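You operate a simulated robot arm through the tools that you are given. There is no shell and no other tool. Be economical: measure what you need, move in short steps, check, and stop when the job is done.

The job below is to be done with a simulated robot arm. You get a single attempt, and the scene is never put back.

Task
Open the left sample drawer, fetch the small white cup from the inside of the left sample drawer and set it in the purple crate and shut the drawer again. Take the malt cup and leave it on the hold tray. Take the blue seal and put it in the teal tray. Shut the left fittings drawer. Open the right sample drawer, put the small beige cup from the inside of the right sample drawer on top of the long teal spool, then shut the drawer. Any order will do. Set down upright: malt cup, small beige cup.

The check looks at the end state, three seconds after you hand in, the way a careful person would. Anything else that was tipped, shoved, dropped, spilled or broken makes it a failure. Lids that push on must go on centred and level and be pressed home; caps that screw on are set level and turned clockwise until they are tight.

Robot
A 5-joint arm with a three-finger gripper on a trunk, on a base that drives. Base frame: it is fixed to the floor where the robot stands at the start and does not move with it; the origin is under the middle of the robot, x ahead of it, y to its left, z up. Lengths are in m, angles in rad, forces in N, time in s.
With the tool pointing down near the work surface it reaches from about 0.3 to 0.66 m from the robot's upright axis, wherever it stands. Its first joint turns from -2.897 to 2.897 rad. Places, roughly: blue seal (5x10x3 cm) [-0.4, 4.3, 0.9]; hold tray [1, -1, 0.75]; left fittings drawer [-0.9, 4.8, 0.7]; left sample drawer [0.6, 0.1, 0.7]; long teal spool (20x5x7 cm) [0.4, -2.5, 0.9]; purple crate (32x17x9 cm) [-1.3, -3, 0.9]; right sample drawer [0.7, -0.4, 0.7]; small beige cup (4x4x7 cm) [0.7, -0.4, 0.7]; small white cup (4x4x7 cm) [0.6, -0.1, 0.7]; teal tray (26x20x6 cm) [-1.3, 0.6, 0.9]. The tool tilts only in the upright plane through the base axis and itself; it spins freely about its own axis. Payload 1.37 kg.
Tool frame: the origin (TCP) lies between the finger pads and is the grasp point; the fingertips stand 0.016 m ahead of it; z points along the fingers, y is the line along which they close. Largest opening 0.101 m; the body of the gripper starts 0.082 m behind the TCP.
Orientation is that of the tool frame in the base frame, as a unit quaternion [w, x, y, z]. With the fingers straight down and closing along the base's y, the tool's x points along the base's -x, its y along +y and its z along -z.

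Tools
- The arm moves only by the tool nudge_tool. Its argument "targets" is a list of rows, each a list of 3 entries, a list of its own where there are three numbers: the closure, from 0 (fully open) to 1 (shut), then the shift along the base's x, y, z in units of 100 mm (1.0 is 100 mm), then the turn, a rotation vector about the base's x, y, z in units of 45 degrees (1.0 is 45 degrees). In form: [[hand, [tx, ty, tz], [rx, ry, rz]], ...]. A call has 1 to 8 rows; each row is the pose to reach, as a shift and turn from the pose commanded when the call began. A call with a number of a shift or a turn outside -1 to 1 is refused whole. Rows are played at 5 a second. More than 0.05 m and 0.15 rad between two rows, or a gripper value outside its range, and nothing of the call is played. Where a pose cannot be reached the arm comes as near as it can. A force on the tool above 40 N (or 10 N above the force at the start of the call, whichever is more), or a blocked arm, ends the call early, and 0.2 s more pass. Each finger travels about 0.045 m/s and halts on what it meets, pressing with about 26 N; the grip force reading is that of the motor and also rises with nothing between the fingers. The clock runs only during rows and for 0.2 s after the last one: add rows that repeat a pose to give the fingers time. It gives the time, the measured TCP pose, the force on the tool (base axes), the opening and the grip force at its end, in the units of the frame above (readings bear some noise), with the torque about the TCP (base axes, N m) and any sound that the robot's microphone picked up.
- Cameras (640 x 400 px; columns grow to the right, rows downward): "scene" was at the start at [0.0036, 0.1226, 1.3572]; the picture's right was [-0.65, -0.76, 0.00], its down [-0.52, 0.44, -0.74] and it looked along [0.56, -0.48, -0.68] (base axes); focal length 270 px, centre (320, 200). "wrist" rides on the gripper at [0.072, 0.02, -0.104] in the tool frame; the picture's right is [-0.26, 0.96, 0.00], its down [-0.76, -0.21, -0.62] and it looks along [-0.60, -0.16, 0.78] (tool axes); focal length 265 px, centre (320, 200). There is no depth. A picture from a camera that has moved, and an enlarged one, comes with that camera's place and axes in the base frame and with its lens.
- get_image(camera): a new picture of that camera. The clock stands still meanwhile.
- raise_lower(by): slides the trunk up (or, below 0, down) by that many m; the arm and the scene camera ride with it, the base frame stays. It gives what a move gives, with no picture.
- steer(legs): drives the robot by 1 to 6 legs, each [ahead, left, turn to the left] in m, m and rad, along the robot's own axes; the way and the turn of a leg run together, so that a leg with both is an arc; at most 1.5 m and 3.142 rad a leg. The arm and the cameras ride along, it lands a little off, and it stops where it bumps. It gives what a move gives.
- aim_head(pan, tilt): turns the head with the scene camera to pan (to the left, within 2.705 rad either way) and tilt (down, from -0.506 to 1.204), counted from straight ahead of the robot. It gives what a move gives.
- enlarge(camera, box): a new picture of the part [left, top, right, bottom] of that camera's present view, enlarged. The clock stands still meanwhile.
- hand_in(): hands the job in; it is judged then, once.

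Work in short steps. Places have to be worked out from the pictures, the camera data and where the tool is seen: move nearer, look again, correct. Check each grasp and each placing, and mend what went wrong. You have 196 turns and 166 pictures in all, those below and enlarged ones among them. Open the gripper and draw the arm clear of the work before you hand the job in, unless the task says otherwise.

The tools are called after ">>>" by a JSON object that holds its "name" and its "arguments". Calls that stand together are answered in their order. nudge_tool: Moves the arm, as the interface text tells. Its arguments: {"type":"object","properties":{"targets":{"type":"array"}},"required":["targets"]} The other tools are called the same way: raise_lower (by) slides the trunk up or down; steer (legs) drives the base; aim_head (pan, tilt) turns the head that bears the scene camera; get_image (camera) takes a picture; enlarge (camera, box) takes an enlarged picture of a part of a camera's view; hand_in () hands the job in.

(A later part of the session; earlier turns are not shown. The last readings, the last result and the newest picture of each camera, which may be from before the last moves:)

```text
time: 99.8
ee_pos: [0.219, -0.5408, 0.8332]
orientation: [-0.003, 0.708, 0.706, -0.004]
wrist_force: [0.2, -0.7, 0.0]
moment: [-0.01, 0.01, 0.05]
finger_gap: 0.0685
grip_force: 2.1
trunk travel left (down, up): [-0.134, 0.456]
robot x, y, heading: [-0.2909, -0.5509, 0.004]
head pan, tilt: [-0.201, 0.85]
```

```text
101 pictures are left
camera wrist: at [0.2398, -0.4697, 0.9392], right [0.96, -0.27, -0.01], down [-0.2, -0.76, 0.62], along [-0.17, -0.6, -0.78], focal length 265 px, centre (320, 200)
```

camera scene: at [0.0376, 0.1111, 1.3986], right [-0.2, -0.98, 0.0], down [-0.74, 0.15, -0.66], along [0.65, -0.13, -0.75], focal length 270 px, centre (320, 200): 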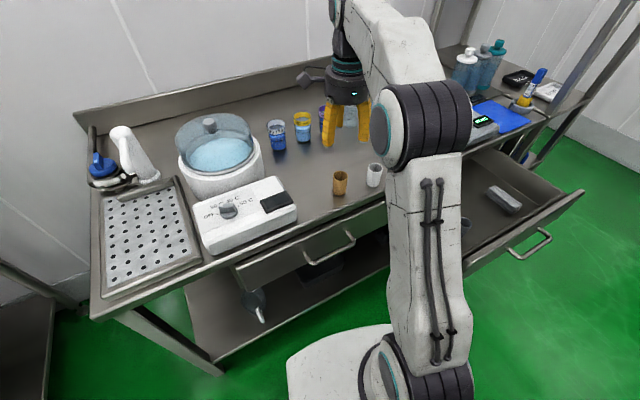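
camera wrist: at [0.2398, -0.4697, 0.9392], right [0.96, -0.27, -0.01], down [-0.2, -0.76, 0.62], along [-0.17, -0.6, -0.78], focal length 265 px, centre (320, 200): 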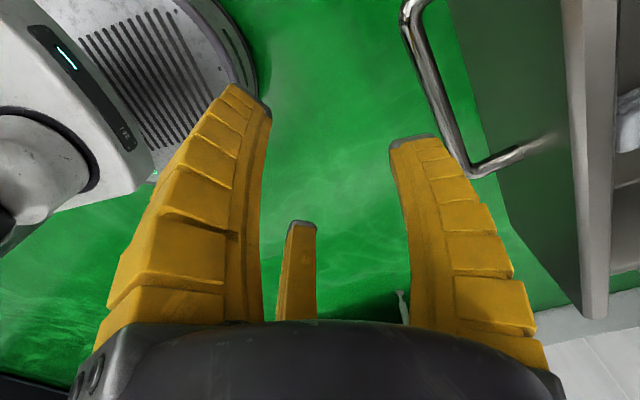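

Clear of the bar. I lower 10 cm and push by driving along the axis.

>>> {"name": "nudge_tool", "arguments": {"targets": [[0.28, [0, -0.1, -0.4], [0, 0, 0]], [0.28, [0, -0.1, -0.8], [0, 0, 0]], [0.28, [0, -0.1, -1.0], [0, 0, 0]]]}}

>>> {"name": "steer", "arguments": {"legs": [[0.235, 0.07, 0]]}}

>>> {"name": "get_image", "arguments": {"camera": "wrist"}}

>>> {"name": "get_image", "arguments": {"camera": "scene"}}

```text
time: 100.6
ee_pos: [0.2191, -0.5527, 0.7339]
orientation: [-0.003, 0.708, 0.706, -0.003]
wrist_force: [0.0, 0.8, -0.6]
moment: [0.0, -0.01, 0.03]
finger_gap: 0.0755
grip_force: 1.7
trunk travel left (down, up): [-0.134, 0.456]
robot x, y, heading: [-0.2897, -0.5463, 0.005]
head pan, tilt: [-0.201, 0.85]
```

```text
time: 102.4
ee_pos: [0.4532, -0.4796, 0.7345]
orientation: [-0.004, 0.709, 0.706, -0.002]
wrist_force: [0.2, 1.3, 0.0]
moment: [-0.02, 0.0, -0.01]
finger_gap: 0.0755
grip_force: 2.3
trunk travel left (down, up): [-0.134, 0.456]
robot x, y, heading: [-0.059, -0.4771, 0.006]
head pan, tilt: [-0.201, 0.85]
```

```text
100 pictures are left
camera wrist: at [0.4735, -0.408, 0.8394], right [0.96, -0.27, -0.01], down [-0.2, -0.76, 0.62], along [-0.17, -0.6, -0.78], focal length 265 px, centre (320, 200)
```

wrist: 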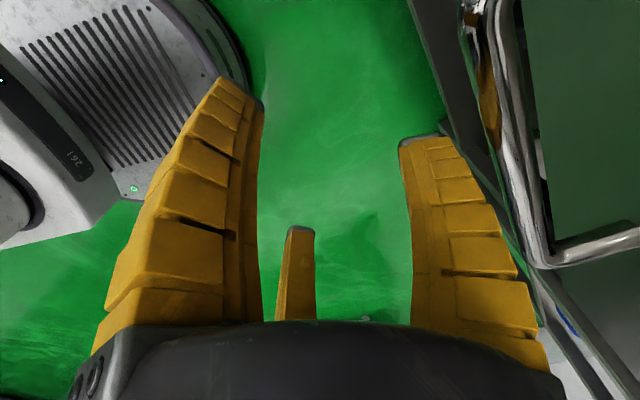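

```text
99 pictures are left
camera scene: at [-0.0397, -0.3179, 1.1886], right [-0.19, -0.98, 0.0], down [-0.74, 0.15, -0.66], along [0.65, -0.13, -0.75], focal length 270 px, centre (320, 200)
```

scene: 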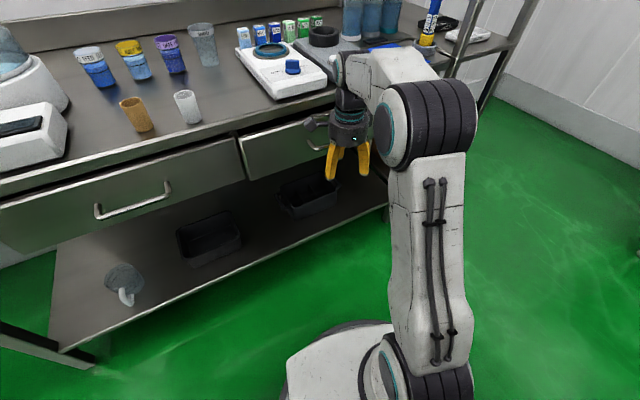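

The drawer is almost in. I finish with the arm under its force limit.

>>> {"name": "nudge_tool", "arguments": {"targets": [[0.28, [0.08, 0.02, 0], [0, 0, 0]], [0.28, [0.16, 0.05, 0], [0, 0, 0]], [0.28, [0.24, 0.07, 0], [0, 0, 0]], [0.28, [0.32, 0.09, 0], [0, 0, 0]], [0.28, [0.4, 0.12, 0], [0, 0, 0]], [0.28, [0.48, 0.14, 0], [0, 0, 0]], [0.28, [0.56, 0.16, 0], [0, 0, 0]], [0.28, [0.64, 0.18, 0], [0, 0, 0]]]}}

>>> {"name": "get_image", "arguments": {"camera": "scene"}}

```text
time: 103.9
ee_pos: [0.4926, -0.4719, 0.7323]
orientation: [-0.013, 0.711, 0.703, -0.013]
wrist_force: [-24.7, -5.7, 1.3]
moment: [0.05, -0.37, -0.11]
finger_gap: 0.0573
grip_force: 0.0
trunk travel left (down, up): [-0.134, 0.456]
robot x, y, heading: [-0.0556, -0.4793, 0.005]
head pan, tilt: [-0.201, 0.85]
stopped in row 7: the force on the tool passed its limit at 44 N (the readings are from after the stop); the commanded pose is now the measured one
```

```text
98 pictures are left
camera scene: at [-0.0427, -0.3189, 1.1888], right [-0.2, -0.98, 0.0], down [-0.74, 0.15, -0.66], along [0.65, -0.13, -0.75], focal length 270 px, centre (320, 200)
```

scene: 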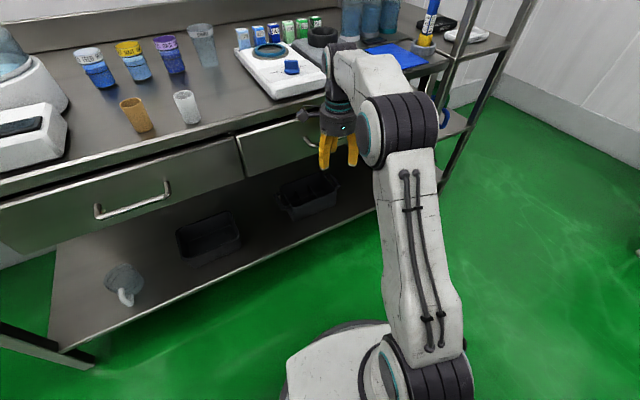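

Same stop position as predicted; the drawer is shut. I back off, raise the trunk high (more reach over the bench), and get a look at the malt cup.

>>> {"name": "nudge_tool", "arguments": {"targets": [[0.28, [-0.3, 0, 0], [0, 0, 0]], [0.28, [-0.7, 0, 0.1], [0, 0, 0]], [0.28, [-0.9, 0, 0.5], [0, 0, 0]], [0, [-0.9, 0, 0.9], [0, 0, 0]]]}}

>>> {"name": "raise_lower", "arguments": {"by": 0.4}}

>>> {"name": "get_image", "arguments": {"camera": "scene"}}

>>> {"name": "steer", "arguments": {"legs": [[0.13, 0.48, 0]]}}

>>> {"name": "get_image", "arguments": {"camera": "wrist"}}

>>> {"name": "get_image", "arguments": {"camera": "scene"}}

```text
time: 104.9
ee_pos: [0.4052, -0.4698, 0.8209]
orientation: [-0.01, 0.71, 0.704, -0.01]
wrist_force: [-0.1, 0.8, 0.8]
moment: [0.01, -0.01, -0.03]
finger_gap: 0.1005
grip_force: 0.1
trunk travel left (down, up): [-0.134, 0.456]
robot x, y, heading: [-0.0572, -0.478, -0.002]
head pan, tilt: [-0.201, 0.85]
```

```text
time: 108.7
ee_pos: [0.4058, -0.4696, 1.2219]
orientation: [-0.009, 0.711, 0.704, -0.01]
wrist_force: [-0.2, -0.6, 0.2]
moment: [0.01, 0.01, 0.02]
finger_gap: 0.1005
grip_force: 0.2
trunk travel left (down, up): [-0.534, 0.056]
robot x, y, heading: [-0.0582, -0.4842, 0.005]
head pan, tilt: [-0.201, 0.85]
```

```text
97 pictures are left
camera scene: at [-0.0399, -0.3182, 1.5886], right [-0.2, -0.98, 0.0], down [-0.74, 0.15, -0.66], along [0.65, -0.13, -0.75], focal length 270 px, centre (320, 200)
```

scene: 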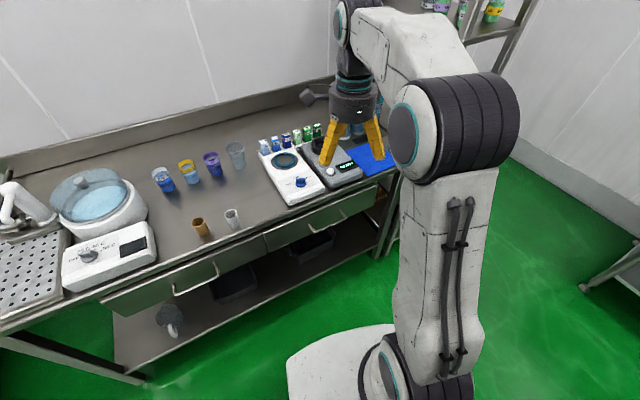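

```text
time: 111.6
ee_pos: [0.5338, 0.0066, 1.2206]
orientation: [-0.009, 0.711, 0.703, -0.011]
wrist_force: [0.3, -0.8, -0.4]
moment: [0.0, 0.02, 0.0]
finger_gap: 0.1006
grip_force: 0.0
trunk travel left (down, up): [-0.534, 0.056]
robot x, y, heading: [0.0676, -0.0002, 0.003]
head pan, tilt: [-0.201, 0.85]
```

```text
96 pictures are left
camera wrist: at [0.556, 0.0788, 1.3263], right [0.96, -0.28, -0.03], down [-0.2, -0.75, 0.63], along [-0.19, -0.6, -0.78], focal length 265 px, centre (320, 200)
```

wrist: 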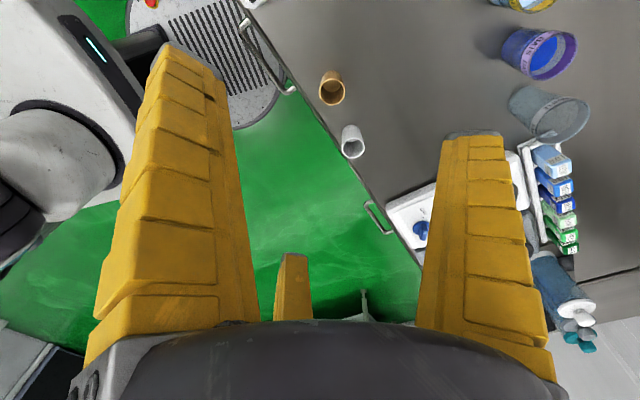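

```text
95 pictures are left
camera scene: at [0.0874, 0.1593, 1.5885], right [-0.2, -0.98, 0.0], down [-0.74, 0.15, -0.66], along [0.65, -0.13, -0.75], focal length 270 px, centre (320, 200)
```

scene: 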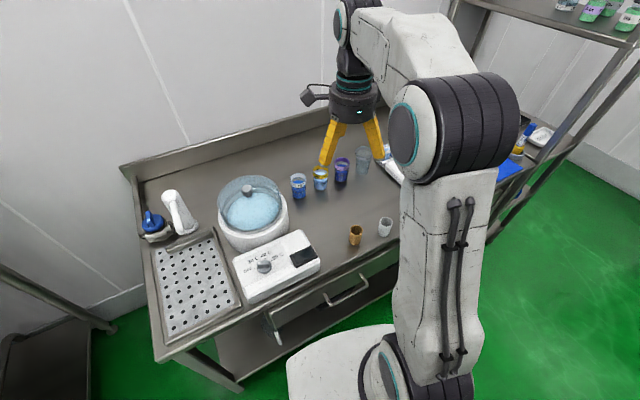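

I zoom on the row of cups for precise positions and sizes.

>>> {"name": "enlarge", "arguments": {"camera": "scene", "box": [270, 130, 400, 210]}}

```text
4.92 times, centred on (335, 170) of scene
camera zoom: at [0.0874, 0.1593, 1.5885], right [-0.2, -0.98, 0.0], down [-0.74, 0.15, -0.66], along [0.65, -0.13, -0.75], focal length 1330 px, centre (246, 348)
```

zoom: 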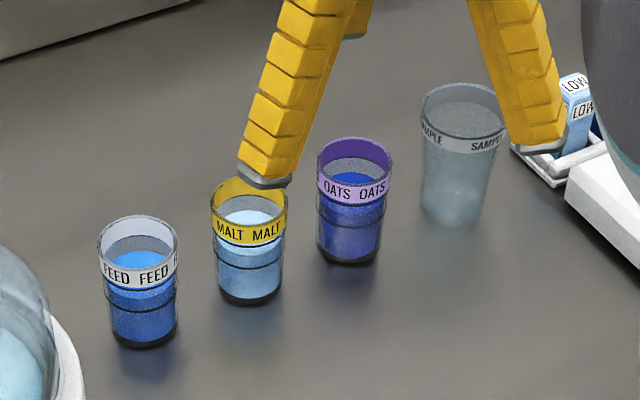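

Malt cup: base about (0.772, 0.020), about 5 cm wide, 9.5 cm tall and filled. I come down and forward over it with the fingers closing across the row.

>>> {"name": "nudge_tool", "arguments": {"targets": [[0.2, [0.1, 0, -0.3], [0, 0, 0.12]], [0.2, [0.2, 0, -0.6], [0, 0, 0.24]], [0.2, [0.4, 0, -1.0], [0, 0, 0.37]]]}}

>>> {"name": "nudge_tool", "arguments": {"targets": [[0.2, [0.2, 0, -0.4], [0, 0, 0]], [0.2, [0.5, 0.05, -0.7], [0, 0, 0]], [0.2, [0.9, 0.1, -0.8], [0, 0, 0]], [0.2, [1.0, 0.1, -0.8], [0, 0, 0]]]}}

>>> {"name": "get_image", "arguments": {"camera": "wrist"}}

```text
time: 112.4
ee_pos: [0.5743, 0.0058, 1.1199]
orientation: [-0.011, 0.601, 0.799, -0.009]
wrist_force: [1.4, 0.0, 0.4]
moment: [0.0, 0.01, 0.0]
finger_gap: 0.0827
grip_force: 2.4
trunk travel left (down, up): [-0.534, 0.056]
robot x, y, heading: [0.0739, -0.0042, 0.001]
head pan, tilt: [-0.201, 0.85]
```

```text
time: 113.4
ee_pos: [0.6727, 0.0171, 1.0402]
orientation: [-0.01, 0.602, 0.798, -0.008]
wrist_force: [0.0, 0.0, -0.6]
moment: [0.04, 0.01, 0.01]
finger_gap: 0.0826
grip_force: 1.7
trunk travel left (down, up): [-0.534, 0.056]
robot x, y, heading: [0.0691, -0.0019, -0.001]
head pan, tilt: [-0.201, 0.85]
```

```text
93 pictures are left
camera wrist: at [0.6741, 0.0909, 1.146], right [1.0, 0.01, -0.03], down [0.03, -0.78, 0.62], along [-0.01, -0.62, -0.78], focal length 265 px, centre (320, 200)
```

wrist: 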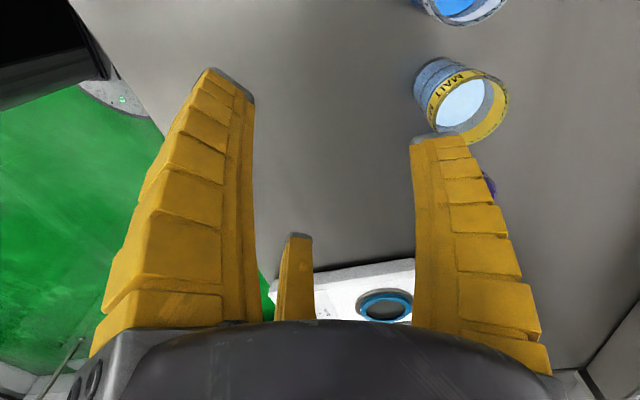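

Rim centre reads (0.774, 0.027). Move over it at the same height and re-check.

>>> {"name": "nudge_tool", "arguments": {"targets": [[0.2, [0.4, 0.04, 0], [0, 0, 0]], [0.2, [0.8, 0.07, 0], [0, 0, 0]], [0.2, [1.0, 0.09, 0], [0, 0, 0]], [0.2, [1.0, 0.09, -0.2], [0, 0, 0]]]}}

>>> {"name": "get_image", "arguments": {"camera": "wrist"}}

```text
time: 114.4
ee_pos: [0.7133, 0.0206, 1.0388]
orientation: [-0.01, 0.602, 0.798, -0.009]
wrist_force: [0.5, -0.1, 0.8]
moment: [-0.01, -0.01, 0.0]
finger_gap: 0.0829
grip_force: 1.2
out of reach, approached as far as the arm can: row 2, 3, 4
trunk travel left (down, up): [-0.534, 0.056]
robot x, y, heading: [0.0686, -0.0014, 0.0]
head pan, tilt: [-0.201, 0.85]
```

```text
92 pictures are left
camera wrist: at [0.7141, 0.096, 1.1439], right [1.0, 0.01, -0.03], down [0.03, -0.78, 0.62], along [-0.01, -0.62, -0.78], focal length 265 px, centre (320, 200)
```

wrist: 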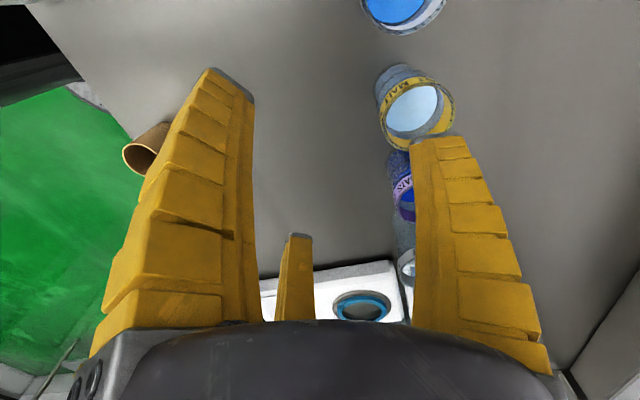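

The arm stops at r≈0.645, so I drive the base 6 cm nearer, gently.

>>> {"name": "steer", "arguments": {"legs": [[0.062, 0.008, 0]]}}

>>> {"name": "get_image", "arguments": {"camera": "wrist"}}

>>> {"name": "get_image", "arguments": {"camera": "scene"}}

```text
time: 115.4
ee_pos: [0.7755, 0.03, 1.0382]
orientation: [-0.011, 0.602, 0.799, -0.009]
wrist_force: [0.7, -0.4, -0.5]
moment: [0.0, 0.0, -0.01]
finger_gap: 0.0831
grip_force: 1.4
trunk travel left (down, up): [-0.534, 0.056]
robot x, y, heading: [0.1327, 0.0084, -0.001]
head pan, tilt: [-0.201, 0.85]
```

```text
91 pictures are left
camera wrist: at [0.7768, 0.1042, 1.143], right [1.0, 0.01, -0.03], down [0.03, -0.78, 0.62], along [-0.01, -0.62, -0.78], focal length 265 px, centre (320, 200)
```

wrist: 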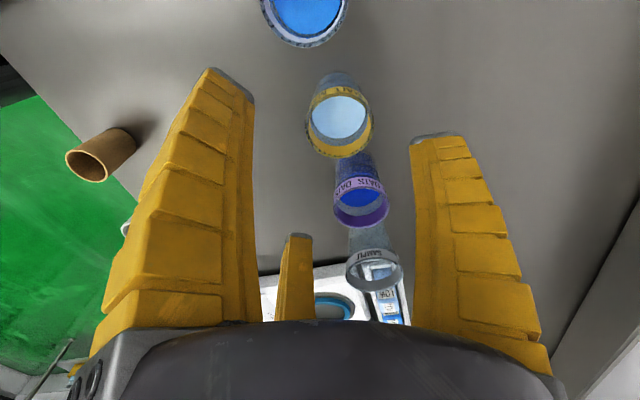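

```text
90 pictures are left
camera scene: at [0.1501, 0.1669, 1.5886], right [-0.2, -0.98, 0.0], down [-0.74, 0.15, -0.66], along [0.65, -0.13, -0.75], focal length 270 px, centre (320, 200)
```

scene: 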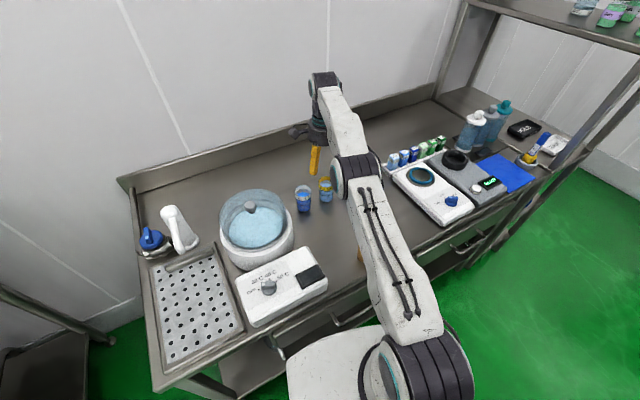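

Triangulating across the views puts the rim at (0.789, 0.0195, 0.93), with the bench near z≈0.846. I shift and descend part way, then check.

>>> {"name": "nudge_tool", "arguments": {"targets": [[0.2, [0.12, -0.11, 0], [0, 0, 0]], [0.2, [0.12, -0.11, -0.4], [0, 0, 0]], [0.2, [0.12, -0.11, -0.6], [0, 0, 0]]]}}

>>> {"name": "get_image", "arguments": {"camera": "wrist"}}

```text
time: 116.2
ee_pos: [0.7858, 0.0179, 0.9771]
orientation: [-0.008, 0.602, 0.799, -0.007]
wrist_force: [-0.3, 0.3, 0.3]
moment: [0.03, -0.02, 0.0]
finger_gap: 0.0828
grip_force: 1.5
out of reach, approached as far as the arm can: row 1, 2
trunk travel left (down, up): [-0.534, 0.056]
robot x, y, heading: [0.1351, 0.009, 0.001]
head pan, tilt: [-0.201, 0.85]
```

```text
89 pictures are left
camera wrist: at [0.7877, 0.0927, 1.0838], right [1.0, 0.01, -0.02], down [0.02, -0.78, 0.62], along [-0.01, -0.62, -0.78], focal length 265 px, centre (320, 200)
```

wrist: 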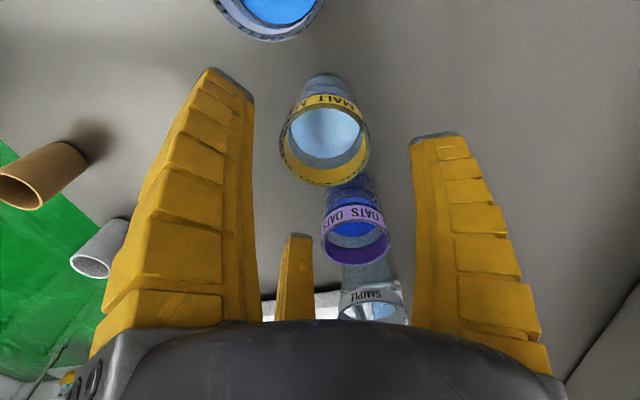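

Centred. Descend 8.5 cm and close gently.

>>> {"name": "nudge_tool", "arguments": {"targets": [[0.2, [0.02, 0.0, -0.4], [0, 0, 0]], [0.2, [0.02, 0, -0.83], [0, 0, 0]], [0.35, [0.02, 0, -0.83], [0, 0, 0]], [0.45, [0.02, 0, -0.83], [0, 0, 0]], [0.55, [0.02, 0, -0.83], [0, 0, 0]], [0.65, [0.02, 0, -0.83], [0, 0, 0]], [0.65, [0.02, 0, -0.83], [0, 0, 0]]]}}

>>> {"name": "get_image", "arguments": {"camera": "wrist"}}

```text
time: 117.8
ee_pos: [0.7879, 0.0172, 0.8955]
orientation: [-0.011, 0.602, 0.799, -0.009]
wrist_force: [0.0, 0.3, 1.3]
moment: [0.08, 0.03, 0.03]
finger_gap: 0.048
grip_force: 25.6
trunk travel left (down, up): [-0.534, 0.056]
robot x, y, heading: [0.1306, 0.0064, -0.002]
head pan, tilt: [-0.201, 0.85]
```

```text
88 pictures are left
camera wrist: at [0.79, 0.0927, 1.0011], right [1.0, 0.01, -0.03], down [0.03, -0.78, 0.62], along [-0.01, -0.62, -0.78], focal length 265 px, centre (320, 200)
```

wrist: 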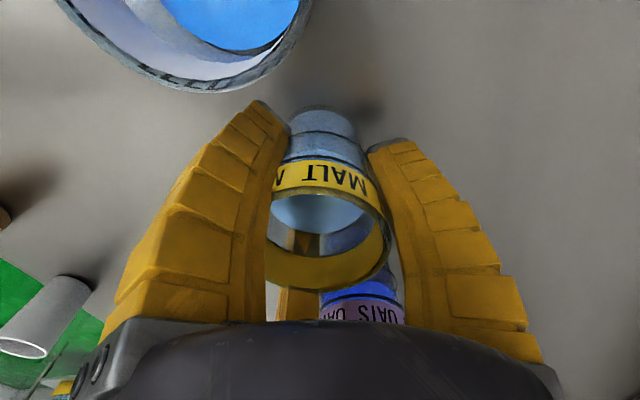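

The malt cup is gripped. I lift gently and draw it back towards the robot.

>>> {"name": "nudge_tool", "arguments": {"targets": [[0.65, [0, 0, 0.15], [0, 0, 0]], [0.65, [-0.02, 0, 0.4], [0, 0, 0]], [0.65, [-0.05, 0, 0.65], [0, 0, 0]], [0.65, [-0.15, 0, 0.85], [0, 0, 0]], [0.65, [-0.3, 0, 1.0], [0, 0, 0]]]}}

>>> {"name": "nudge_tool", "arguments": {"targets": [[0.65, [-0.15, 0, 0.15], [0, 0, 0]], [0.65, [-0.35, 0, 0.35], [0, 0, 0]], [0.65, [-0.55, 0, 0.5], [0, 0, 0]], [0.65, [-0.75, 0, 0.6], [0, 0, 0]], [0.65, [-0.9, 0, 0.65], [0, 0, 0]]]}}

>>> {"name": "get_image", "arguments": {"camera": "wrist"}}

>>> {"name": "aim_head", "arguments": {"pan": -0.9, "tilt": 0.7}}

>>> {"name": "get_image", "arguments": {"camera": "scene"}}

```text
time: 119.0
ee_pos: [0.7589, 0.0191, 0.9953]
orientation: [-0.011, 0.602, 0.799, -0.008]
wrist_force: [-0.3, -0.5, -1.8]
moment: [-0.03, -0.04, 0.02]
finger_gap: 0.0477
grip_force: 25.5
trunk travel left (down, up): [-0.534, 0.056]
robot x, y, heading: [0.1306, 0.0053, -0.0]
head pan, tilt: [-0.201, 0.85]
```

```text
time: 120.2
ee_pos: [0.6687, 0.0171, 1.0598]
orientation: [-0.01, 0.601, 0.799, -0.008]
wrist_force: [0.4, 0.1, -2.4]
moment: [-0.02, -0.03, 0.03]
finger_gap: 0.0478
grip_force: 26.3
trunk travel left (down, up): [-0.534, 0.056]
robot x, y, heading: [0.1318, 0.007, -0.002]
head pan, tilt: [-0.201, 0.85]
```

```text
87 pictures are left
camera wrist: at [0.6695, 0.0934, 1.1655], right [1.0, 0.01, -0.03], down [0.03, -0.78, 0.62], along [-0.01, -0.62, -0.78], focal length 265 px, centre (320, 200)
```

wrist: 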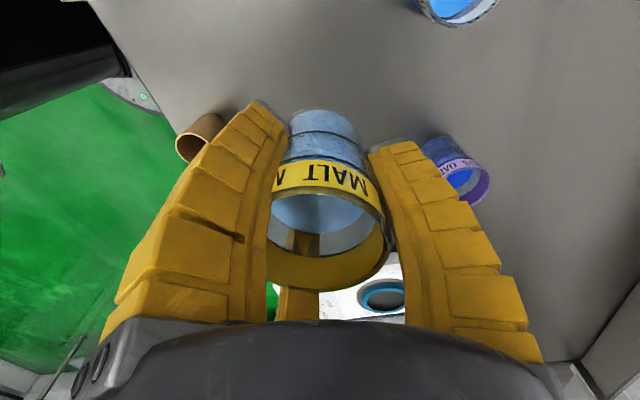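

```text
time: 121.3
ee_pos: [0.6693, 0.0176, 1.0595]
orientation: [-0.011, 0.602, 0.799, -0.008]
wrist_force: [0.8, -0.7, -2.5]
moment: [0.0, -0.03, 0.04]
finger_gap: 0.0473
grip_force: 25.7
trunk travel left (down, up): [-0.534, 0.056]
robot x, y, heading: [0.1341, 0.0049, 0.001]
head pan, tilt: [-0.901, 0.7]
```

```text
86 pictures are left
camera scene: at [0.1252, 0.1158, 1.6009], right [-0.78, -0.62, 0.0], down [-0.4, 0.5, -0.76], along [0.48, -0.6, -0.64], focal length 270 px, centre (320, 200)
```

scene: 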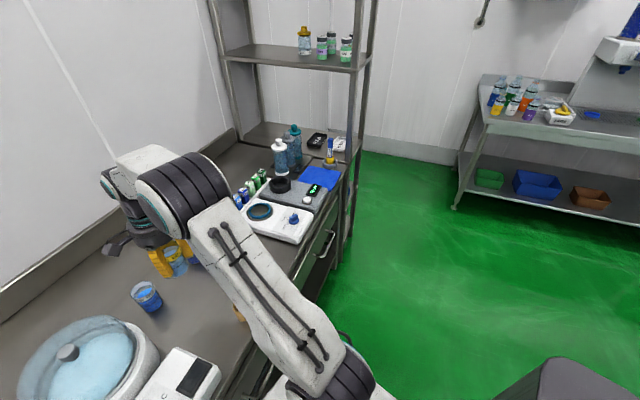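

I zoom in on the rack beside the bench to find the hold tray.

>>> {"name": "enlarge", "arguments": {"camera": "scene", "box": [230, 100, 390, 220]}}

```text
3.33 times, centred on (310, 160) of scene
camera zoom: at [0.1252, 0.1158, 1.6009], right [-0.78, -0.62, 0.0], down [-0.4, 0.5, -0.76], along [0.48, -0.6, -0.64], focal length 900 px, centre (353, 333)
```

zoom: 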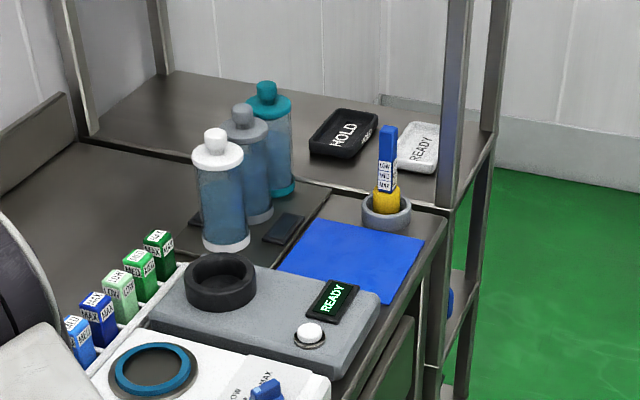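

The hold tray is the black "HOLD" tray on the rack's shelf, around (1.1, -1.08). I carry the cup there: back off, move right, turn to face the rack front, then look.

>>> {"name": "steer", "arguments": {"legs": [[-0.32, 0, 0], [0, -1.3, 0], [0, 0, 0.29]]}}

>>> {"name": "aim_head", "arguments": {"pan": 0.1, "tilt": 0.5}}

>>> {"name": "get_image", "arguments": {"camera": "scene"}}

>>> {"name": "get_image", "arguments": {"camera": "wrist"}}

```text
time: 130.5
ee_pos: [0.3259, -1.1273, 1.0595]
orientation: [-0.01, 0.479, 0.877, -0.009]
wrist_force: [-1.1, 0.2, -1.3]
moment: [0.03, 0.0, 0.02]
finger_gap: 0.0473
grip_force: 26.3
trunk travel left (down, up): [-0.534, 0.056]
robot x, y, heading: [-0.1843, -1.2936, 0.293]
head pan, tilt: [-0.901, 0.7]
```

```text
time: 131.8
ee_pos: [0.3261, -1.1279, 1.0589]
orientation: [-0.009, 0.48, 0.877, -0.01]
wrist_force: [-0.1, -0.5, -2.5]
moment: [0.03, 0.0, -0.01]
finger_gap: 0.0473
grip_force: 25.4
trunk travel left (down, up): [-0.534, 0.056]
robot x, y, heading: [-0.186, -1.2925, 0.291]
head pan, tilt: [0.099, 0.499]
```

```text
84 pictures are left
camera scene: at [-0.2088, -1.1063, 1.6186], right [0.38, -0.92, 0.0], down [-0.44, -0.18, -0.88], along [0.81, 0.33, -0.48], focal length 270 px, centre (320, 200)
```

scene: 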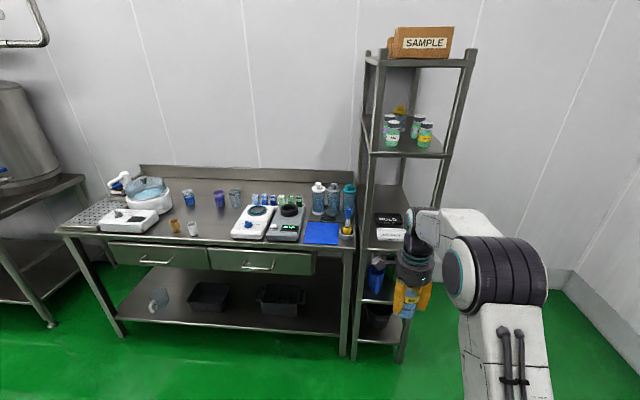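

```text
83 pictures are left
camera wrist: at [0.3052, -1.055, 1.1652], right [0.95, 0.3, -0.03], down [0.25, -0.74, 0.62], along [0.16, -0.6, -0.78], focal length 265 px, centre (320, 200)
```

wrist: 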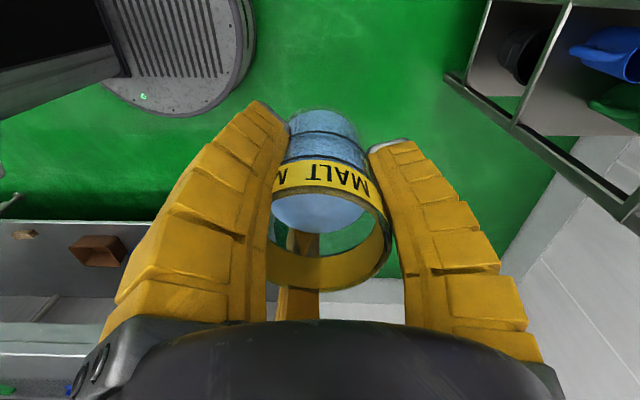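

I zoom in on the rack shelf to see the hold and ready trays and the free space.

>>> {"name": "enlarge", "arguments": {"camera": "scene", "box": [330, 120, 490, 260]}}

```text
2.86 times, centred on (410, 190) of scene
camera zoom: at [-0.2088, -1.1063, 1.6186], right [0.38, -0.92, 0.0], down [-0.44, -0.18, -0.88], along [0.81, 0.33, -0.48], focal length 772 px, centre (63, 229)
```

zoom: 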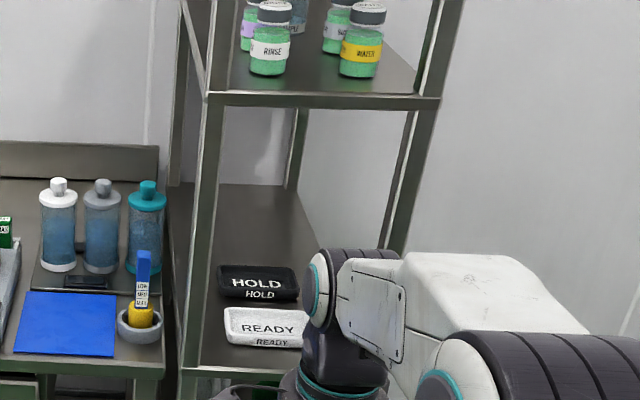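

Shelf above is at z≈1.28, tray centre about (1.035, -0.983), shelf z≈0.85. I lower the trunk 12 cm to pass under, and drive up in line with the tray.

>>> {"name": "raise_lower", "arguments": {"by": -0.12}}

>>> {"name": "steer", "arguments": {"legs": [[0.372, -0.0645, 0]]}}

>>> {"name": "get_image", "arguments": {"camera": "scene"}}

>>> {"name": "get_image", "arguments": {"camera": "wrist"}}

```text
time: 133.2
ee_pos: [0.3258, -1.1281, 0.9392]
orientation: [-0.01, 0.479, 0.878, -0.01]
wrist_force: [-0.4, -0.7, -1.3]
moment: [-0.01, -0.01, 0.0]
finger_gap: 0.0475
grip_force: 25.9
trunk travel left (down, up): [-0.414, 0.176]
robot x, y, heading: [-0.185, -1.2912, 0.292]
head pan, tilt: [0.099, 0.499]
```

```text
time: 135.6
ee_pos: [0.6994, -1.0862, 0.9397]
orientation: [-0.009, 0.482, 0.876, -0.01]
wrist_force: [0.4, -0.6, -1.2]
moment: [0.01, 0.02, -0.01]
finger_gap: 0.0473
grip_force: 26.3
trunk travel left (down, up): [-0.414, 0.176]
robot x, y, heading: [0.1891, -1.2482, 0.292]
head pan, tilt: [0.099, 0.499]
```

```text
81 pictures are left
camera scene: at [0.1653, -1.0617, 1.4986], right [0.38, -0.93, 0.0], down [-0.44, -0.18, -0.88], along [0.81, 0.33, -0.48], focal length 270 px, centre (320, 200)
```

scene: 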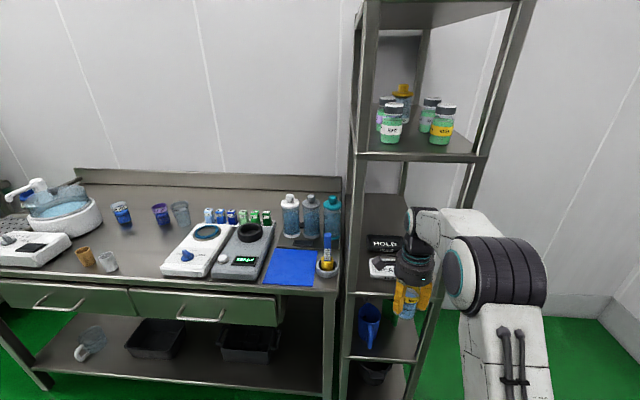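

```text
80 pictures are left
camera wrist: at [0.6793, -1.0128, 1.045], right [0.96, 0.29, -0.03], down [0.25, -0.74, 0.62], along [0.16, -0.6, -0.78], focal length 265 px, centre (320, 200)
```

wrist: 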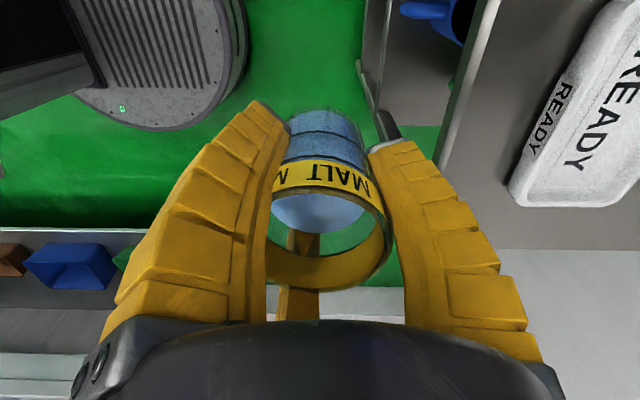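

The line passes midway between the front posts. I drive in 20 cm, watching for bumps.

>>> {"name": "steer", "arguments": {"legs": [[0.18, 0.0, 0]]}}

>>> {"name": "get_image", "arguments": {"camera": "scene"}}

>>> {"name": "get_image", "arguments": {"camera": "wrist"}}

```text
time: 137.1
ee_pos: [0.8719, -1.0341, 0.9395]
orientation: [-0.009, 0.481, 0.877, -0.01]
wrist_force: [-1.0, -0.7, -2.3]
moment: [0.0, 0.03, 0.01]
finger_gap: 0.0473
grip_force: 25.6
trunk travel left (down, up): [-0.414, 0.176]
robot x, y, heading: [0.3618, -1.193, 0.29]
head pan, tilt: [0.099, 0.499]
```

```text
79 pictures are left
camera scene: at [0.338, -1.0104, 1.4986], right [0.38, -0.93, 0.0], down [-0.44, -0.18, -0.88], along [0.81, 0.33, -0.48], focal length 270 px, centre (320, 200)
```

scene: 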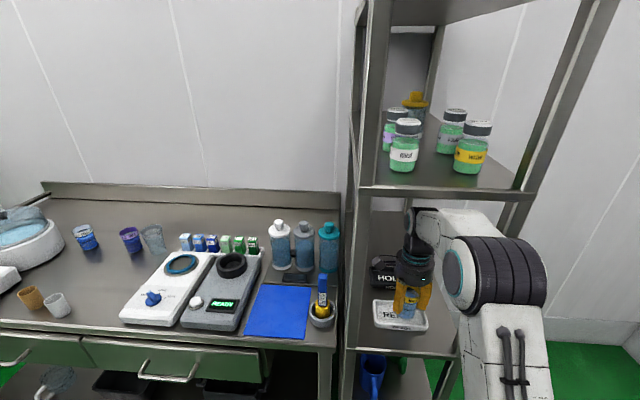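

```text
78 pictures are left
camera wrist: at [0.8519, -0.9614, 1.0448], right [0.96, 0.29, -0.03], down [0.25, -0.74, 0.62], along [0.16, -0.6, -0.78], focal length 265 px, centre (320, 200)
```

wrist: 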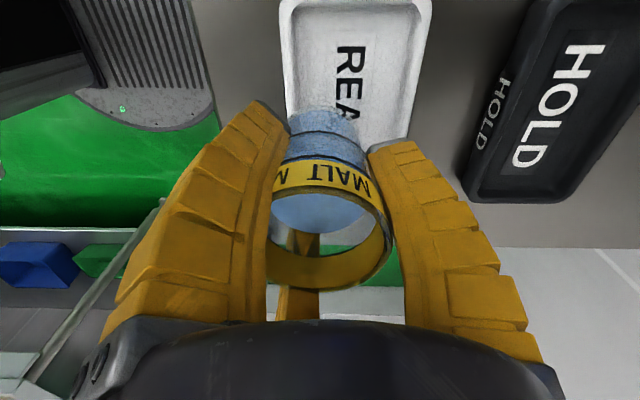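

Clear so far: hold tray centre at about (1.03, -0.976). I drive 8 cm more, then extend the arm 9 cm at the same height.

>>> {"name": "steer", "arguments": {"legs": [[0.078, 0.0, 0]]}}

>>> {"name": "nudge_tool", "arguments": {"targets": [[0.65, [0.2, 0.09, 0], [0, 0, 0]], [0.65, [0.45, 0.2, 0], [0, 0, 0]], [0.65, [0.7, 0.3, 0], [0, 0, 0]], [0.65, [0.82, 0.36, 0], [0, 0, 0]]]}}

>>> {"name": "get_image", "arguments": {"camera": "wrist"}}

>>> {"name": "get_image", "arguments": {"camera": "scene"}}

```text
time: 138.2
ee_pos: [0.9054, -1.0232, 0.9406]
orientation: [-0.013, 0.481, 0.876, -0.013]
wrist_force: [0.1, 1.2, -1.8]
moment: [0.02, -0.01, -0.01]
finger_gap: 0.0473
grip_force: 25.6
trunk travel left (down, up): [-0.414, 0.176]
robot x, y, heading: [0.4194, -1.1741, 0.288]
head pan, tilt: [0.099, 0.499]
```

```text
time: 139.2
ee_pos: [1.0189, -0.9779, 0.9219]
orientation: [-0.024, 0.481, 0.876, -0.027]
wrist_force: [0.3, -0.2, -1.1]
moment: [0.0, -0.02, -0.02]
finger_gap: 0.0475
grip_force: 25.9
trunk travel left (down, up): [-0.414, 0.176]
robot x, y, heading: [0.4252, -1.1771, 0.289]
head pan, tilt: [0.099, 0.499]
```

```text
77 pictures are left
camera wrist: at [1.0026, -0.9046, 1.0279], right [0.95, 0.29, -0.07], down [0.27, -0.73, 0.62], along [0.13, -0.61, -0.78], focal length 265 px, centre (320, 200)
```

wrist: 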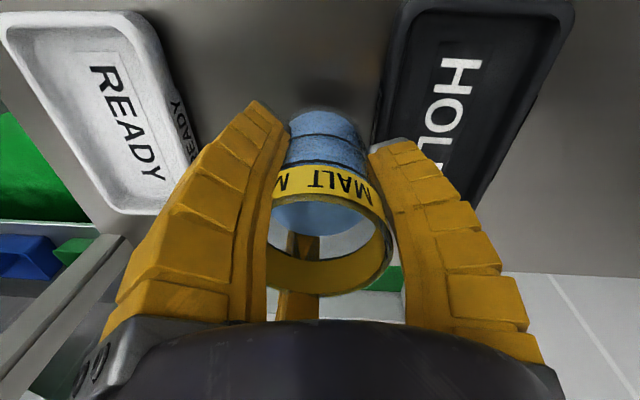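

```text
76 pictures are left
camera scene: at [0.4022, -0.9913, 1.4988], right [0.38, -0.93, 0.0], down [-0.44, -0.18, -0.88], along [0.81, 0.33, -0.48], focal length 270 px, centre (320, 200)
```

scene: 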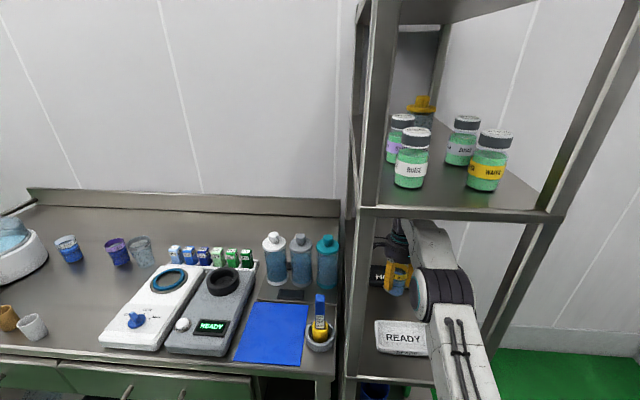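

The arm sagged (it likely brushed the upper shelf), and the tray may have been nudged. I zoom to examine before doing anything.

>>> {"name": "enlarge", "arguments": {"camera": "scene", "box": [330, 190, 490, 390]}}

```text
2.00 times, centred on (410, 290) of scene
camera zoom: at [0.4022, -0.9913, 1.4988], right [0.38, -0.93, 0.0], down [-0.44, -0.18, -0.88], along [0.81, 0.33, -0.48], focal length 540 px, centre (140, 20)
```

zoom: 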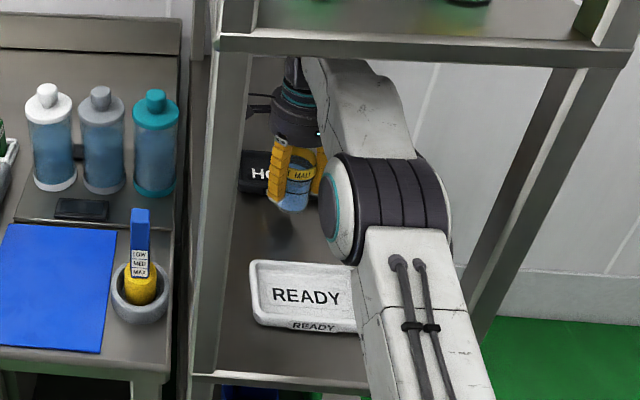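

The cup bottom met the tray's front wall and pushed the tray about 7 cm inward. I must first free the arm: lower the trunk 2 cm, then raise the tool relative to it, keeping the arm stretched below the shelf.

>>> {"name": "raise_lower", "arguments": {"by": -0.018}}

>>> {"name": "nudge_tool", "arguments": {"targets": [[0.65, [0, 0, 0.1], [0, 0, 0]], [0.65, [0, 0, 0.2], [0, 0, 0]], [0.65, [0, 0, 0.3], [0, 0, 0]], [0.65, [0, 0, 0.3], [0, 0, 0]]]}}

```text
time: 139.8
ee_pos: [1.0165, -0.9795, 0.9031]
orientation: [-0.025, 0.481, 0.876, -0.027]
wrist_force: [0.0, -0.7, -1.4]
moment: [0.0, -0.02, -0.01]
finger_gap: 0.0475
grip_force: 26.3
trunk travel left (down, up): [-0.396, 0.194]
robot x, y, heading: [0.4237, -1.1795, 0.286]
head pan, tilt: [0.099, 0.499]
```

```text
time: 140.8
ee_pos: [1.0165, -0.9796, 0.9328]
orientation: [-0.025, 0.481, 0.876, -0.027]
wrist_force: [0.2, 0.4, -1.0]
moment: [0.02, -0.01, -0.01]
finger_gap: 0.0473
grip_force: 25.7
out of reach, approached as far as the arm can: row 3
trunk travel left (down, up): [-0.396, 0.194]
robot x, y, heading: [0.4313, -1.1788, 0.29]
head pan, tilt: [0.099, 0.499]
```

It moved freely; so no present contact, just a commanded sag. I correct the 4° tilt and raise another 2 cm.

>>> {"name": "nudge_tool", "arguments": {"targets": [[0.65, [0, 0, 0], [0.013, -0.045, 0]], [0.65, [0, 0, 0.05], [0.027, -0.09, 0]], [0.65, [0, 0, 0.12], [0.027, -0.09, 0]], [0.65, [0, 0, 0.2], [0.027, -0.09, 0]]]}}

>>> {"name": "enlarge", "arguments": {"camera": "scene", "box": [330, 190, 490, 390]}}

>>> {"name": "get_image", "arguments": {"camera": "wrist"}}

```text
time: 141.8
ee_pos: [1.0175, -0.9784, 0.9543]
orientation: [0.0, 0.482, 0.876, 0.0]
wrist_force: [0.5, 0.0, -1.4]
moment: [-0.02, -0.01, -0.01]
finger_gap: 0.0475
grip_force: 26.2
trunk travel left (down, up): [-0.396, 0.194]
robot x, y, heading: [0.4236, -1.1798, 0.289]
head pan, tilt: [0.099, 0.499]
```

```text
2.00 times, centred on (410, 290) of scene
camera zoom: at [0.4022, -0.9914, 1.4806], right [0.38, -0.93, 0.0], down [-0.44, -0.18, -0.88], along [0.81, 0.33, -0.48], focal length 540 px, centre (140, 20)
```

zoom: 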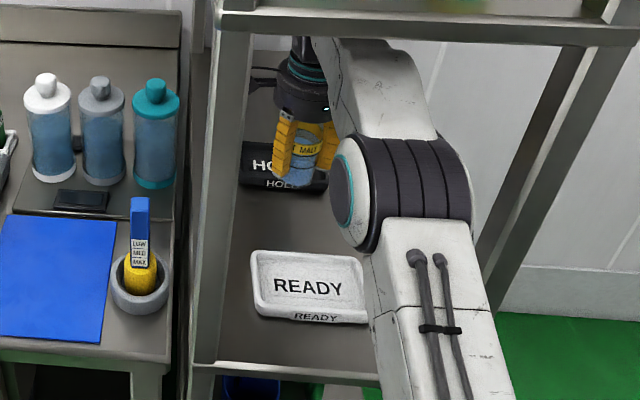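

```text
73 pictures are left
camera wrist: at [0.995, -0.9074, 1.0594], right [0.96, 0.29, 0.0], down [0.23, -0.75, 0.62], along [0.18, -0.59, -0.78], focal length 265 px, centre (320, 200)
```

wrist: 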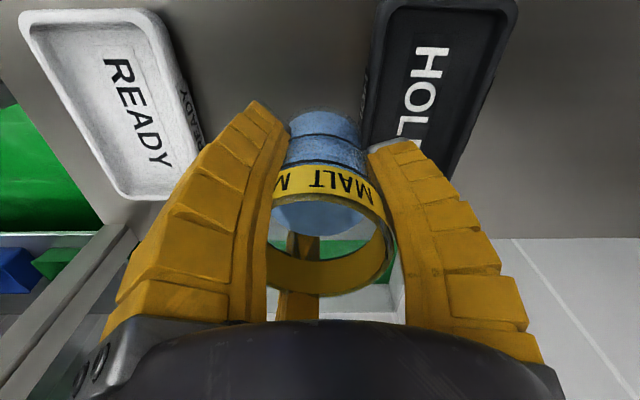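

Tray centre is now about (1.089, -0.952). I go over its front wall (cup bottom at 0.905), then will use the cup, still held, to draw the tray back to its place. First drive 4 cm nearer.

>>> {"name": "steer", "arguments": {"legs": [[0.045, 0.0, 0]]}}

>>> {"name": "get_image", "arguments": {"camera": "wrist"}}

```text
time: 142.7
ee_pos: [1.0609, -0.9666, 0.9533]
orientation: [0.001, 0.482, 0.876, 0.001]
wrist_force: [-0.9, 0.5, -2.3]
moment: [-0.02, 0.01, 0.02]
finger_gap: 0.0471
grip_force: 26.2
trunk travel left (down, up): [-0.396, 0.194]
robot x, y, heading: [0.4674, -1.1677, 0.281]
head pan, tilt: [0.099, 0.499]
```

```text
72 pictures are left
camera wrist: at [1.0384, -0.8945, 1.0588], right [0.96, 0.29, 0.0], down [0.23, -0.75, 0.62], along [0.18, -0.59, -0.78], focal length 265 px, centre (320, 200)
```

wrist: 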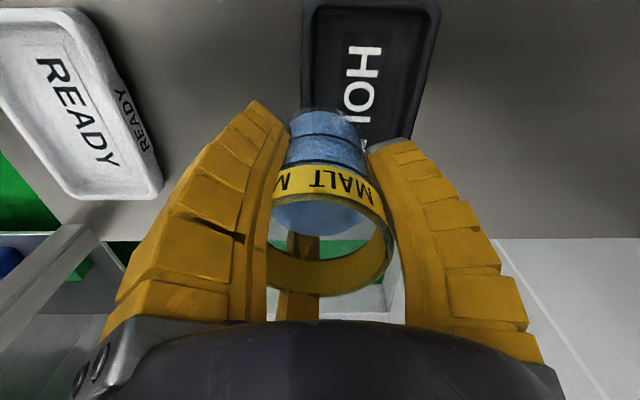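

Cup is ~2.7 cm short of the tray's centre. I extend 2 cm more, then lower to just above the tray floor.

>>> {"name": "nudge_tool", "arguments": {"targets": [[0.65, [0.1, 0.06, -0.05], [0, 0, 0]], [0.65, [0.2, 0.12, -0.1], [0, 0, 0]], [0.65, [0.2, 0.12, -0.1], [0, 0, 0]]]}}

>>> {"name": "get_image", "arguments": {"camera": "wrist"}}

```text
time: 143.5
ee_pos: [1.0691, -0.9608, 0.9467]
orientation: [0.0, 0.482, 0.876, -0.001]
wrist_force: [0.3, 0.8, -1.1]
moment: [-0.01, -0.03, 0.01]
finger_gap: 0.0474
grip_force: 25.8
out of reach, approached as far as the arm can: row 2, 3
trunk travel left (down, up): [-0.396, 0.194]
robot x, y, heading: [0.4673, -1.1649, 0.29]
head pan, tilt: [0.099, 0.499]
```

```text
71 pictures are left
camera wrist: at [1.0471, -0.889, 1.054], right [0.96, 0.29, 0.0], down [0.23, -0.75, 0.62], along [0.18, -0.59, -0.78], focal length 265 px, centre (320, 200)
```

wrist: 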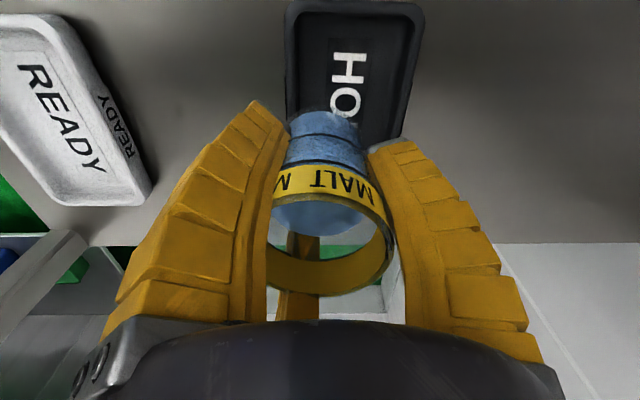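

About 1.9 cm short of centre. Nudge the base 1.2 cm and lower towards the floor of the tray.

>>> {"name": "steer", "arguments": {"legs": [[0.014, 0.0, 0]]}}

>>> {"name": "nudge_tool", "arguments": {"targets": [[0.65, [0, 0, -0.15], [0, 0, 0]], [0.65, [0, 0, -0.28], [0, 0, 0]], [0.65, [0, 0, -0.35], [0, 0, 0]], [0.65, [0, 0, -0.35], [0, 0, 0]]]}}

>>> {"name": "get_image", "arguments": {"camera": "wrist"}}

>>> {"name": "enlarge", "arguments": {"camera": "scene", "box": [330, 190, 490, 390]}}

```text
time: 144.3
ee_pos: [1.0843, -0.9563, 0.9479]
orientation: [0.001, 0.481, 0.876, 0.0]
wrist_force: [-0.3, 0.1, -3.1]
moment: [-0.02, -0.01, -0.03]
finger_gap: 0.0472
grip_force: 25.8
trunk travel left (down, up): [-0.396, 0.194]
robot x, y, heading: [0.4815, -1.1641, 0.289]
head pan, tilt: [0.099, 0.499]
```

```text
time: 145.3
ee_pos: [1.0843, -0.9577, 0.9135]
orientation: [0.0, 0.482, 0.876, 0.0]
wrist_force: [0.8, -1.0, -2.5]
moment: [-0.03, -0.02, 0.04]
finger_gap: 0.0473
grip_force: 26.1
trunk travel left (down, up): [-0.396, 0.194]
robot x, y, heading: [0.4826, -1.158, 0.288]
head pan, tilt: [0.099, 0.499]
```

```text
70 pictures are left
camera wrist: at [1.0609, -0.885, 1.0188], right [0.96, 0.29, 0.0], down [0.23, -0.75, 0.62], along [0.18, -0.59, -0.78], focal length 265 px, centre (320, 200)
```

wrist: 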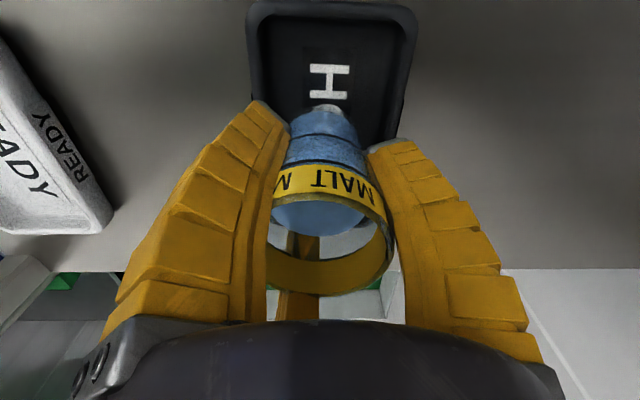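

```text
2.00 times, centred on (410, 290) of scene
camera zoom: at [0.4585, -0.9747, 1.4806], right [0.38, -0.93, 0.0], down [-0.44, -0.18, -0.88], along [0.81, 0.33, -0.48], focal length 540 px, centre (140, 20)
```

zoom: 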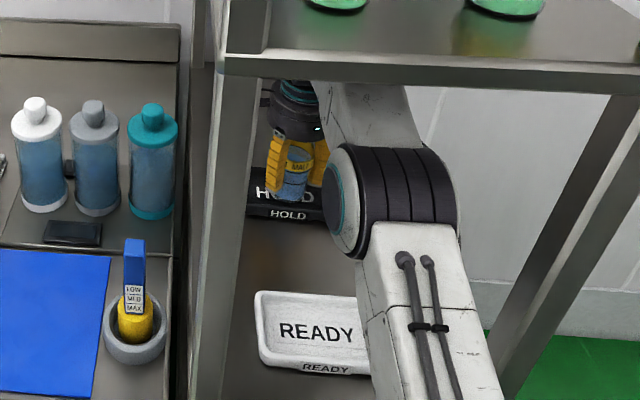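

The cup is inside the tray, above its floor. Lower 7 mm and back the base 7 cm so the cup drags the tray back to its old place.

>>> {"name": "nudge_tool", "arguments": {"targets": [[0.65, [0, 0, -0.04], [0, 0, 0]], [0.65, [0, 0, -0.07], [0, 0, 0]], [0.65, [0, 0, -0.07], [0, 0, 0]]]}}

>>> {"name": "steer", "arguments": {"legs": [[-0.07, 0.0, 0]]}}

>>> {"name": "enlarge", "arguments": {"camera": "scene", "box": [330, 190, 490, 390]}}

>>> {"name": "get_image", "arguments": {"camera": "wrist"}}

```text
time: 146.1
ee_pos: [1.0834, -0.9564, 0.9051]
orientation: [0.0, 0.482, 0.876, 0.0]
wrist_force: [0.1, 0.0, -2.3]
moment: [0.0, 0.01, 0.0]
finger_gap: 0.0471
grip_force: 26.2
trunk travel left (down, up): [-0.396, 0.194]
robot x, y, heading: [0.4829, -1.1611, 0.286]
head pan, tilt: [0.099, 0.499]
```

```text
time: 147.1
ee_pos: [1.0167, -0.9771, 0.9064]
orientation: [0.001, 0.482, 0.876, 0.001]
wrist_force: [-1.0, -0.2, -0.7]
moment: [-0.05, -0.05, -0.02]
finger_gap: 0.0472
grip_force: 26.5
trunk travel left (down, up): [-0.396, 0.194]
robot x, y, heading: [0.4153, -1.1817, 0.291]
head pan, tilt: [0.099, 0.499]
```

```text
2.00 times, centred on (410, 290) of scene
camera zoom: at [0.3911, -0.9947, 1.4806], right [0.38, -0.93, 0.0], down [-0.44, -0.18, -0.88], along [0.81, 0.33, -0.48], focal length 540 px, centre (140, 20)
```

zoom: 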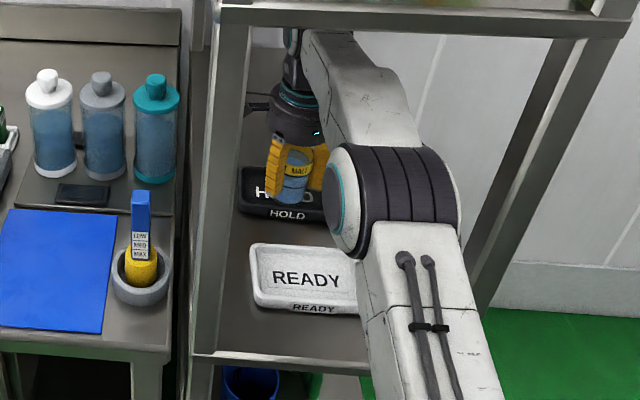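

```text
67 pictures are left
camera wrist: at [0.9936, -0.9054, 1.012], right [0.96, 0.29, 0.0], down [0.23, -0.75, 0.62], along [0.18, -0.59, -0.78], focal length 265 px, centre (320, 200)
```

wrist: 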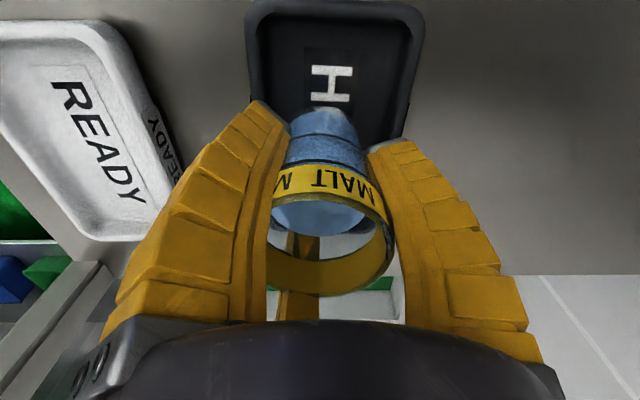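

The tray is back at its old place (corner at about (0.969, -0.917) versus (0.967, -0.930) before), with the cup centred in it. Now I lower to contact.

>>> {"name": "nudge_tool", "arguments": {"targets": [[0.65, [0, 0, -0.03], [0, 0, 0]], [0.65, [0, 0, -0.06], [0, 0, 0]], [0.65, [0, 0, -0.06], [0, 0, 0]]]}}

```text
time: 147.9
ee_pos: [1.0163, -0.9762, 0.9011]
orientation: [0.0, 0.482, 0.876, 0.0]
wrist_force: [0.3, 0.1, 4.6]
moment: [-0.03, 0.08, 0.04]
finger_gap: 0.0472
grip_force: 25.8
trunk travel left (down, up): [-0.396, 0.194]
robot x, y, heading: [0.4149, -1.1794, 0.289]
head pan, tilt: [0.099, 0.499]
```

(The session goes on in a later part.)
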